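You operate a simulated robot arm through the tools that you are given. There is no shell and no other tool. Be economical: measure what you need, move in short steps, check, and stop when the job is done.

Carry out the task below with a simulated robot arm. There is one attempt and no reset: what you move stays moved.

TASK
Push the tester lid shut.
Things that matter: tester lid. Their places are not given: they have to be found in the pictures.

It is judged by the outcome, as a careful person would: the job done as asked, and still so three seconds after it is handed in. It fails if anything else is knocked over, pushed out of place, dropped, spilled or broken.

THE ROBOT
A 6-joint arm with a two-finger parallel gripper, fixed in place. Base frame: the origin is at the foot of the arm, x ahead of it, y to its left, z up. Lengths are in mm, angles in rad, forces in N, time in s.
Its first joint turns from -1.152 to 1.152 rad. Payload 2.1 kg.
Tool frame: the origin (TCP) lies between the finger pads and is the grasp point; the fingertips stand 30 mm ahead of it; z points along the fingers, y is the line along which they close. The gripper opens to 94 mm. The fingers are 28 mm wide and 10 mm thick; the gripper's body (50 by 96 mm) begins 55 mm behind the TCP.
Orientation is told as [roll, pitch, yaw] about the base's x, y, z axes, in that order, counted from this pose: with the fingers straight down and closing along the base's y, the tool's x points along the base's -x, its y along +y and its z along -z.

THE INTERFACE
- The arm moves only by the tool send_rows. Its argument "deltas" is a list of rows, each an object of numbers (a shift or turn left out is 0, a gripper value left out holds the last): "x", "y", "z": the shift along the tool's x, y, z in mm; "rx", "ry", "rz": the turn, a rotation vector about the tool's x, y, z in rad; "gripper": the finger opening in mm, from 0 to 94. In form: [{"x": .., "y": .., "z": .., "rx": .., "ry": .., "rz": .., "gripper": ..}, ...]. A call has 1 to 20 rows; each row shifts and turns the commanded pose from where the row before left it, along the tool's axes as they then stand. A row lasts 0.2 s, in which the tool goes at most 50 mm and 0.15 rad; a call with a longer step from one row to the next is refused whole, and so is a gripper value outside its range. A pose out of reach is approached as far as the arm can. The call stops where the force on the tool passes 40 N (or 10 N more than at its start, if that is more) or the arm is blocked; 0.2 s more then pass. The fingers move at their own pace (about 72 mm/s each) and stop on an object; they squeeze with about 20 N. The grip force told is the motor's: it shows also when the fingers shut on nothing. Time passes only in rows, and 0.2 s behind the last, so rows that do not move let the fingers close. It gives the time, the measured TCP pose, the force on the tool (base axes), the opening and the grip force at its end, in the units of the frame above (readings bear some noise).
- Cameras (640 x 400 px; columns grow to the right, rows downward): "scene" is fixed at [70, -388.8, 483.4]; the picture's right is [0.59, -0.81, 0.00], its down [-0.47, -0.34, -0.81] and it looks along [0.66, 0.48, -0.58] (base axes); focal length 319 px, centre (320, 200). "wrist" rides on the gripper at [-37, 0, -58] in the tool frame; the picture's right is [0.00, -1.00, 0.00], its down [0.97, 0.00, -0.24] and it looks along [0.24, 0.00, 0.97] (tool axes); focal length 218 px, centre (320, 200).
- capture(camera): a new picture of that camera. No time passes.
- probe_pixels(camera, pixels): there is no depth. For up to 12 entries [column, row, z] of the newest picture of that camera ("zoom" is the newest enlarged one), the place [x, y] in the base frame at which the ray of that pixel passes the height z, good to about 2 mm. No time passes.
- enlarge(camera, box): a new picture of the part [left, top, right, bottom] of that camera's present view, enlarged. No time passes.
- job_done(): hands the job in; it is judged then, once.

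Work in short steps. Measure before you move; look again where a grasp or a placing could have gone wrong, and mend it. You have 60 turns and 22 pictures in all, the two below and enlarged ones among them. Open the gripper and draw the arm clear of the work before you hand the job in, unless the task says otherwise; then end with one line.

The tools are called after "Request:" by a JSON object that holds its "method" and its "body". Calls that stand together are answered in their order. send_rows: Moves the arm, as the interface text tells. Its arguments: {"type":"object","properties":{"deltas":{"type":"array","items":{"type":"object","properties":{"x":{"type":"number"},"y":{"type":"number"},"z":{"type":"number"},"rx":{"type":"number"},"ry":{"type":"number"},"rz":{"type":"number"},"gripper":{"type":"number"}}}}},"required":["deltas"]} The other tools are called the same way: capture (camera) takes a picture; probe_pixels (camera, pixels) gives the place at which the rays of pixels pass given heights; enlarge (camera, box) takes an enlarged picture of a part of a camera's view; job_done () hands the job in.

At the start:

```text
time_s: 0.0
eef_pos: [255.6, -204.1, 251.2]
orientation: [0.001, 0.0, 0.001]
wrist_force: [-0.4, -0.3, -0.6]
grip_width: 94.0
finger_force: 0.0
```

scene: 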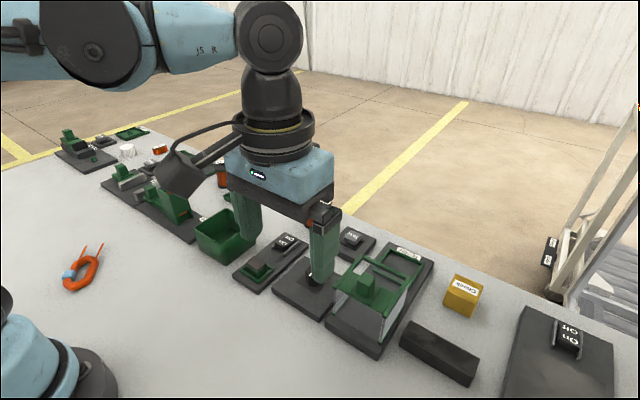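
wrist: 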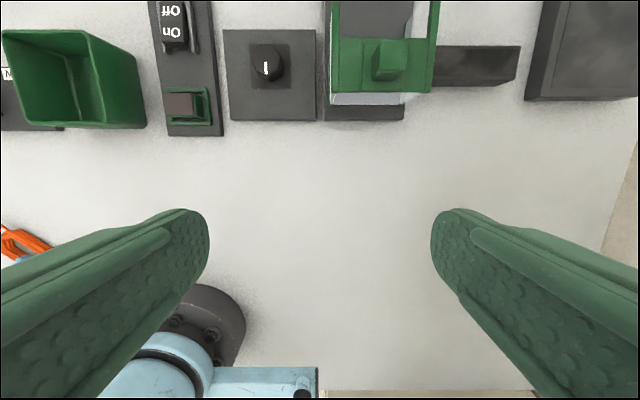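

The green framed thing near scene (375,290) looks like the tester, its label at (408,252). I'll enlarge it to see the lid and hinge.

Request:
{"method": "enlarge", "body": {"camera": "scene", "box": [300, 220, 460, 370]}}

Request:
{"method": "enlarge", "body": {"camera": "scene", "box": [40, 110, 260, 250]}}

```text
2.67 times, centred on (380, 295) of scene
```

zoom: 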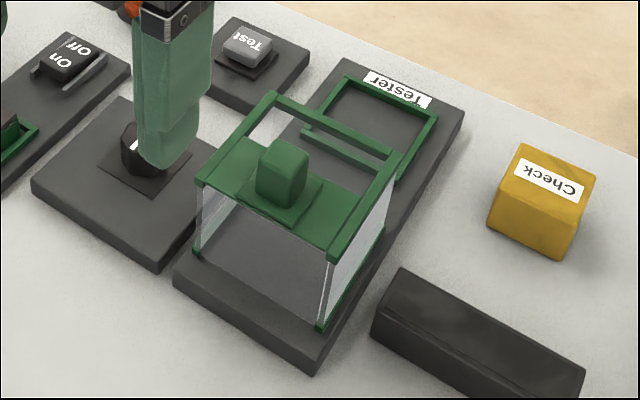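

```text
2.86 times, centred on (150, 180) of scene
```

zoom: 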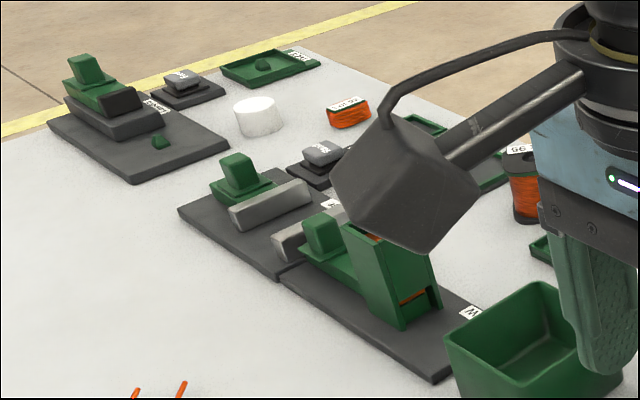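

I'll measure the tester: base corners, hood corners at bottom and top, far frame and knob.

Request:
{"method": "probe_pixels", "body": {"camera": "scene", "pixels": [[325.7, 326.8, 75], [377.4, 359.4, 75], [433.6, 263.2, 75], [389.4, 242.6, 75], [334, 313.7, 75], [380, 342.6, 75], [402.5, 307, 75], [335, 288.6, 120], [385, 315.6, 120], [407.3, 280, 120], [361, 255.7, 120], [366, 276, 140]]}}

Request:
{"method": "send_rows", "body": {"deltas": [{"x": -25, "z": -30}, {"x": -25, "z": -30}, {"x": -25, "y": -20, "z": -20}, {"x": -25, "y": -20}, {"x": -20, "y": -20}]}}

Request:
{"method": "capture", "body": {"camera": "wrist"}}

Request:
{"method": "enlarge", "body": {"camera": "scene", "box": [320, 235, 440, 365]}}

```text
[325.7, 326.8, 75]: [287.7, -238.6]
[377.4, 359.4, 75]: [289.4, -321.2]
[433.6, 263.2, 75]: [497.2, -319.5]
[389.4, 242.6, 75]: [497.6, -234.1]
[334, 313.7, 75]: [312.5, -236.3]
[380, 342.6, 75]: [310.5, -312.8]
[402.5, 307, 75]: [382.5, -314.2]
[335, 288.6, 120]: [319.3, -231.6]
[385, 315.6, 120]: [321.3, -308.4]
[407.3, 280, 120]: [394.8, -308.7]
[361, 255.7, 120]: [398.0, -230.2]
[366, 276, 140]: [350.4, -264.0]
```

```text
time_s: 1.2
eef_pos: [376.4, -264.7, 331.5]
orientation: [0.0, 0.0, 0.002]
wrist_force: [0.0, -0.1, -0.2]
grip_width: 94.0
finger_force: 0.0
```

```text
17 pictures are left
```

wrist: 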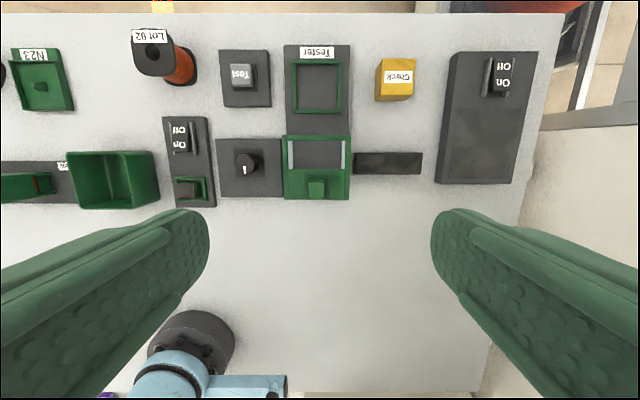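

```text
3.08 times, centred on (380, 300) of scene
```

zoom: 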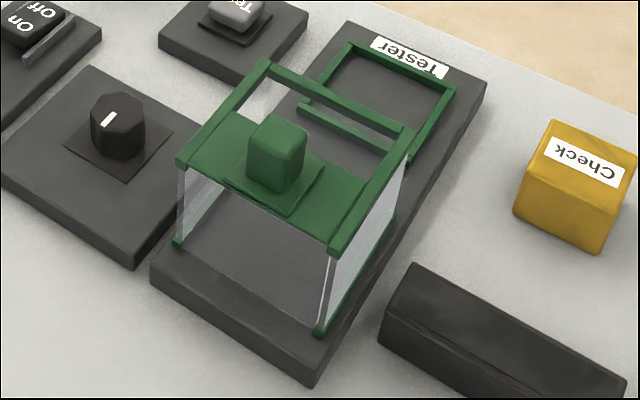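

The hood (glass sides, green top at z≈136, knob near x≈330, y≈-273) spans x 310–380. It seems to slide in +x along the base toward the frame at the "Tester" label. I'll close the fingers and come down behind the knob, stopping high first.

Request:
{"method": "send_rows", "body": {"deltas": [{"x": 32, "y": -3, "gripper": 0}, {"x": 32, "y": -3}, {"x": 32, "y": -2}, {"z": 40}, {"z": 40}, {"z": 30}, {"z": 20}, {}, {}]}}

Request:
{"method": "enlarge", "body": {"camera": "scene", "box": [280, 200, 440, 365]}}

Request:
{"method": "capture", "body": {"camera": "wrist"}}

```text
time_s: 3.2
eef_pos: [280.5, -271.2, 201.7]
orientation: [0.001, 0.001, 0.001]
wrist_force: [-0.2, 0.3, 0.4]
grip_width: 0.0
finger_force: 20.3
```

```text
2.42 times, centred on (360, 282) of scene
```

zoom: 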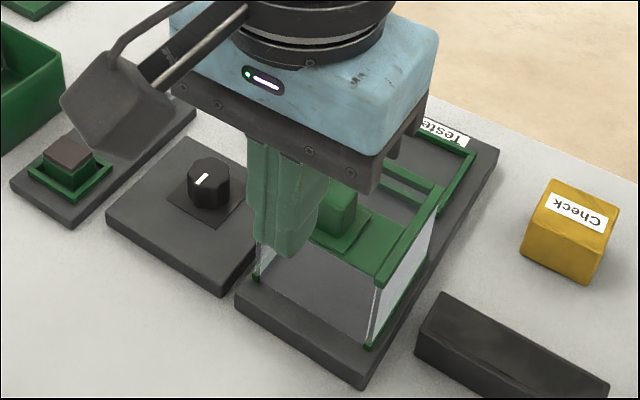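

```text
14 pictures are left
```

wrist: 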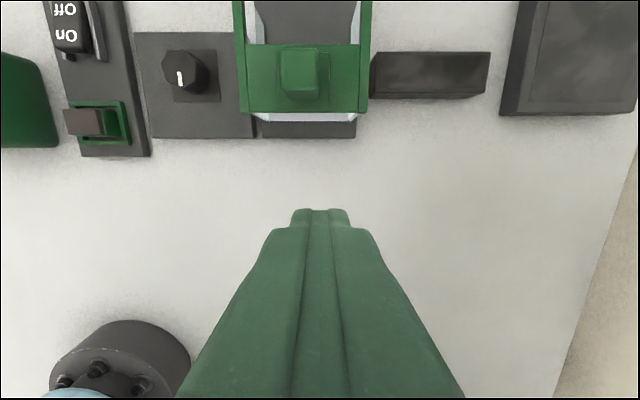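

In the wrist view the knob (302,75) is a little left of the fingers (320). I'll probe the knob and the lid edges.

Request:
{"method": "probe_pixels", "body": {"camera": "wrist", "pixels": [[281, 88, 160], [320, 88, 160], [281, 88, 150], [320, 88, 150], [300, 100, 140], [241, 112, 136], [367, 112, 136], [301, 47, 160]]}}

```text
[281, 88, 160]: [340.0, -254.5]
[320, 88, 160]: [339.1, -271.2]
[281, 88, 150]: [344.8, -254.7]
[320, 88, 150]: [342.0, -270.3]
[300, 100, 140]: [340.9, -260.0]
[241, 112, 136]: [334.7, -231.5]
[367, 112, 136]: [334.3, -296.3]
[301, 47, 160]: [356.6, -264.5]
```

The two views agree best on a hood top at z≈115–120, with the knob at about y=-262. I'll shift to that y, lower the tip to z≈132 (still behind the hood) and look.

Request:
{"method": "send_rows", "body": {"deltas": [{"y": 9}, {"z": 20}, {"z": 20}, {}]}}

Request:
{"method": "enlarge", "body": {"camera": "scene", "box": [310, 235, 430, 365]}}

Request:
{"method": "capture", "body": {"camera": "wrist"}}

```text
time_s: 4.2
eef_pos: [280.0, -263.8, 159.8]
orientation: [0.001, -0.002, 0.0]
wrist_force: [0.6, -0.4, -0.2]
grip_width: 0.3
finger_force: 19.8
```

```text
3.08 times, centred on (370, 300) of scene
```

zoom: 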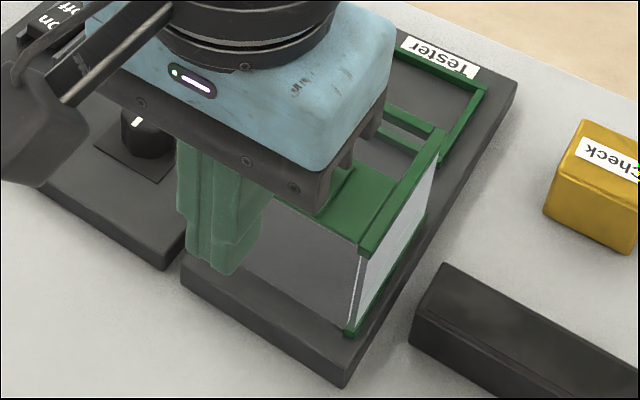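

```text
12 pictures are left
```

wrist: 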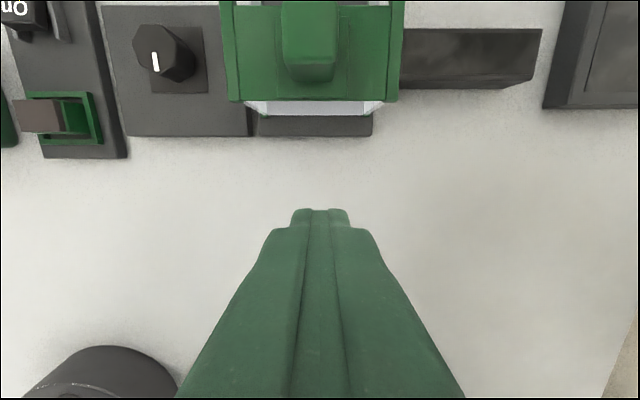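

Probing plate edge and knob faces in the newer wrist view.

Request:
{"method": "probe_pixels", "body": {"camera": "wrist", "pixels": [[229, 101, 110], [399, 101, 110], [290, 82, 112], [332, 82, 112], [283, 65, 135], [337, 65, 135], [250, 135, 75], [372, 135, 75]]}}

```text
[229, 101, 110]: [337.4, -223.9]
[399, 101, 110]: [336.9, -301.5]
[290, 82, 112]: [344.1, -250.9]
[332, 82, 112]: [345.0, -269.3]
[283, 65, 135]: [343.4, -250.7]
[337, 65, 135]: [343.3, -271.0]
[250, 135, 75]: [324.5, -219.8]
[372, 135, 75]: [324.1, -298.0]
```

Triangulating between the two cameras shows the scene is lower than I assumed. The base top is at z≈20 and the hood top at z≈96, spanning x 341–418 and y -222 to -304. The knob spans z 97–122, with its near face at x≈348 and centre y≈-260. I'll lower the tip to z≈106 and advance to the knob.

Request:
{"method": "send_rows", "body": {"deltas": [{"y": 3, "z": 12}, {"z": 12}, {"x": -20}, {"x": -15}, {"x": -8}, {"x": -5}, {"x": -5}, {"x": -5}]}}

Request:
{"method": "enlarge", "body": {"camera": "scene", "box": [310, 215, 450, 365]}}

Request:
{"method": "capture", "body": {"camera": "wrist"}}

```text
time_s: 6.0
eef_pos: [338.0, -261.0, 137.9]
orientation: [0.001, 0.0, 0.0]
wrist_force: [-1.6, -0.9, 0.0]
grip_width: 0.0
finger_force: 20.0
```

```text
2.67 times, centred on (380, 290) of scene
```

zoom: 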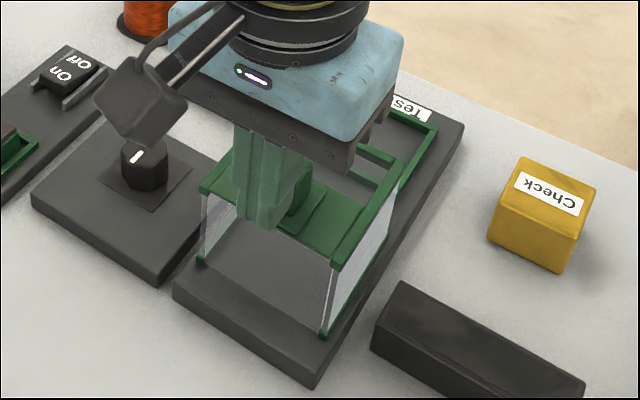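

```text
10 pictures are left
```

wrist: 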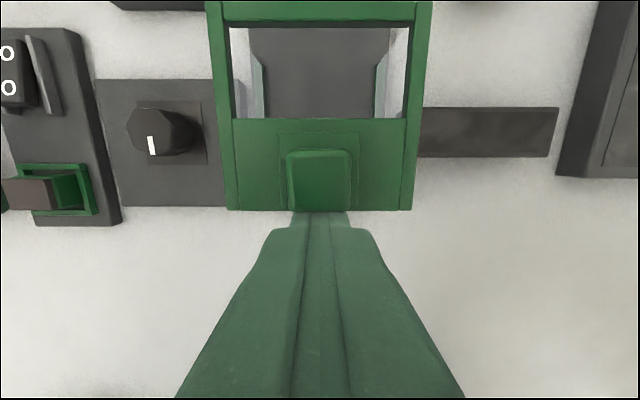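

The fingers are on or just at the knob's near face, centred on it. I'll push on in +x by 30 mm and check.

Request:
{"method": "send_rows", "body": {"deltas": [{"x": -5}, {"x": -5}, {"x": -5}, {"x": -5}, {"x": -5}, {"x": -5}]}}

Request:
{"method": "enlarge", "body": {"camera": "scene", "box": [310, 215, 450, 365]}}

```text
time_s: 7.4
eef_pos: [368.5, -259.9, 136.4]
orientation: [0.0, 0.0, 0.001]
wrist_force: [-0.6, 0.2, 0.1]
grip_width: 0.0
finger_force: 20.8
```

```text
2.67 times, centred on (380, 290) of scene
```

zoom: 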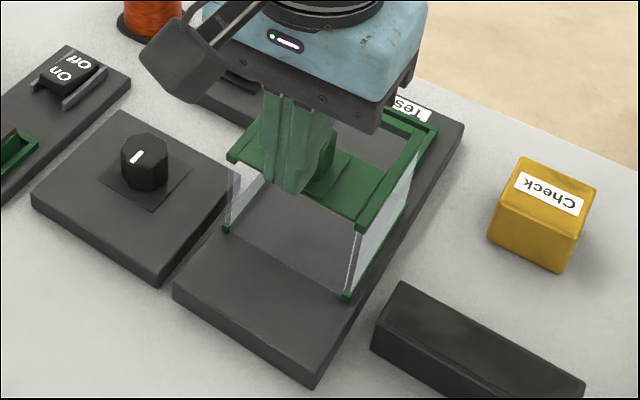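

The whole hood slides freely with no tilt. I'll keep pushing in small steps until it meets the stop.

Request:
{"method": "send_rows", "body": {"deltas": [{"x": -5}, {"x": -5}, {"x": -5}, {"x": -5}, {"x": -5}, {"x": -5}, {"x": -5}, {"x": -5}, {"x": -5}, {"x": -5}]}}

Request:
{"method": "enlarge", "body": {"camera": "scene", "box": [310, 215, 450, 365]}}

```text
time_s: 9.6
eef_pos: [417.6, -260.4, 137.1]
orientation: [-0.001, -0.002, 0.001]
wrist_force: [-1.1, 0.0, -0.2]
grip_width: 0.0
finger_force: 20.1
```

```text
2.67 times, centred on (380, 290) of scene
```

zoom: 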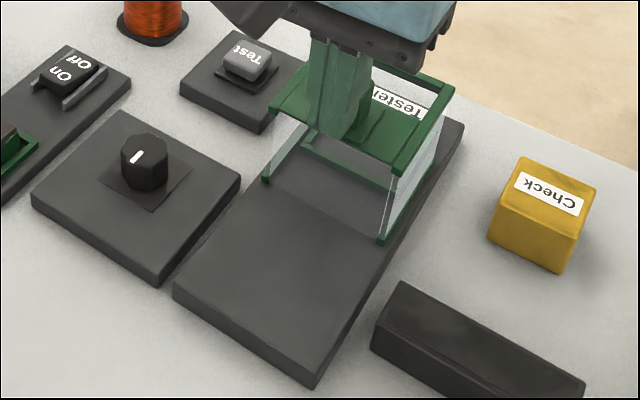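

The bay's near bar (about zoom (350,165)) is still ahead of the hood's near edge. I'll push on more gently.

Request:
{"method": "send_rows", "body": {"deltas": [{"x": -4}, {"x": -4}, {"x": -4}, {"x": -4}, {"x": -4}, {"x": -4}]}}

Request:
{"method": "enlarge", "body": {"camera": "scene", "box": [330, 205, 450, 325]}}

```text
time_s: 11.0
eef_pos: [441.9, -259.3, 138.6]
orientation: [0.0, -0.002, 0.002]
wrist_force: [-1.1, -0.6, 0.4]
grip_width: 0.1
finger_force: 19.9
```

```text
3.33 times, centred on (390, 265) of scene
```

zoom: 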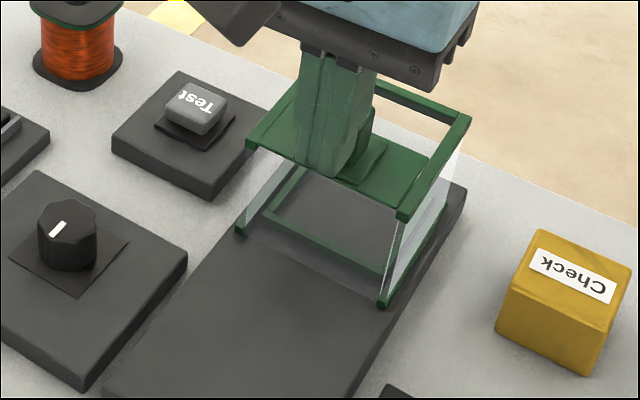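

The bar is about 10–15 mm ahead of the hood's near edge. I'll use 2 mm steps until the force rises.

Request:
{"method": "send_rows", "body": {"deltas": [{"x": -2}, {"x": -2}, {"x": -2}, {"x": -2}, {"x": -2}, {"x": -2}]}}

Request:
{"method": "enlarge", "body": {"camera": "scene", "box": [330, 205, 450, 325]}}

```text
time_s: 12.4
eef_pos: [449.5, -260.7, 137.2]
orientation: [0.003, 0.014, -0.001]
wrist_force: [-2.7, 0.2, 0.9]
grip_width: 0.1
finger_force: 19.8
stopped in row 6: the force on the tool passed its limit (the readings are from after the stop); the commanded pose is now the measured one
```

```text
3.33 times, centred on (390, 265) of scene
```

zoom: 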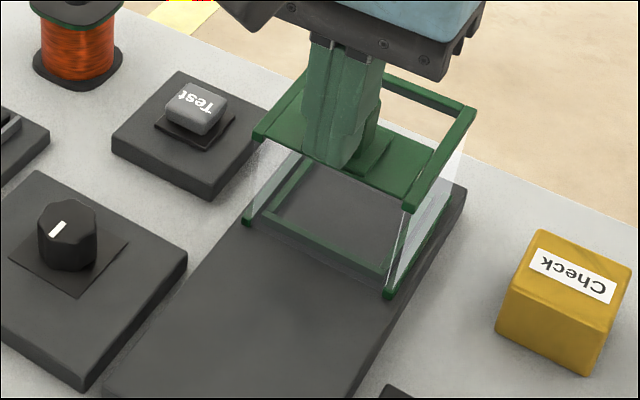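

The force limit tripped and the hood's near edge is now flush with the bay's near bar, so it has hit its stop. One more gentle push to confirm.

Request:
{"method": "send_rows", "body": {"deltas": [{"x": -2}, {"x": -2}, {"x": -2}, {"x": -2}]}}

```text
time_s: 13.1
eef_pos: [449.2, -260.9, 138.5]
orientation: [0.006, 0.031, -0.003]
wrist_force: [-3.3, 1.0, 0.3]
grip_width: 0.0
finger_force: 19.9
stopped in row 3: the force on the tool passed its limit (the readings are from after the stop); the commanded pose is now the measured one
```

It's hard against the stop at x≈449. I'll back straight off, rise, open the gripper and look.

Request:
{"method": "send_rows", "body": {"deltas": [{"x": 10}, {"x": 20}, {"x": 20}, {"z": -40}, {"z": -40}, {"z": -40}, {"x": 40}, {"x": 40, "gripper": 94}, {"x": 30}, {}, {}, {}]}}

Request:
{"method": "capture", "body": {"camera": "scene"}}

Request:
{"method": "enlarge", "body": {"camera": "scene", "box": [330, 205, 450, 325]}}

```text
time_s: 15.7
eef_pos: [292.6, -261.5, 263.0]
orientation: [0.007, 0.028, -0.005]
wrist_force: [0.0, 0.3, -0.2]
grip_width: 94.1
finger_force: 0.0
```

```text
5 pictures are left
```

scene: 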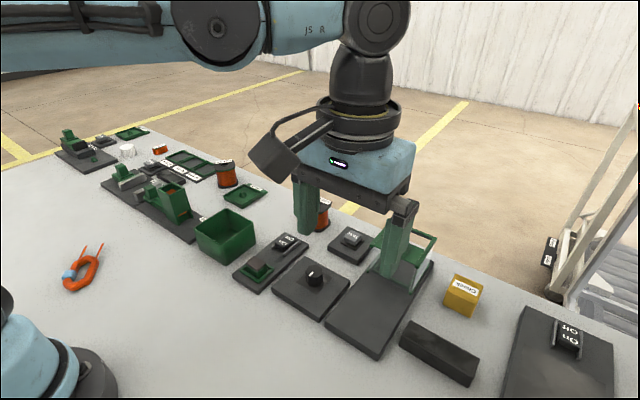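

```text
3.33 times, centred on (390, 265) of scene
```

zoom: 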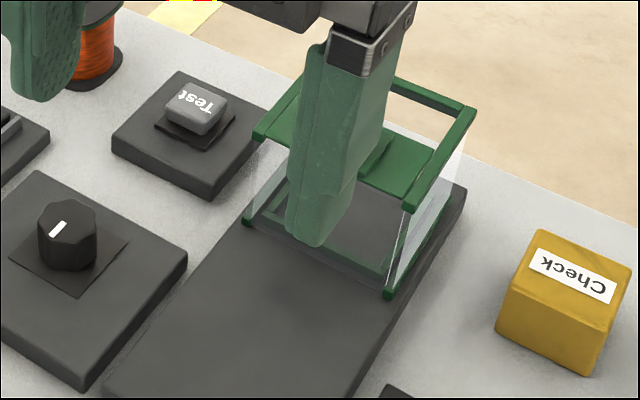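

The hood stayed at the stop after I backed away, and nothing else moved. The arm is clear and the gripper is open, so I'm handing it in.

Request:
{"method": "job_done", "body": {}}

```text
The job is handed in.
```

The tester lid is pushed shut against its stop, nothing else on the bench was moved, and the arm is clear with the gripper open.
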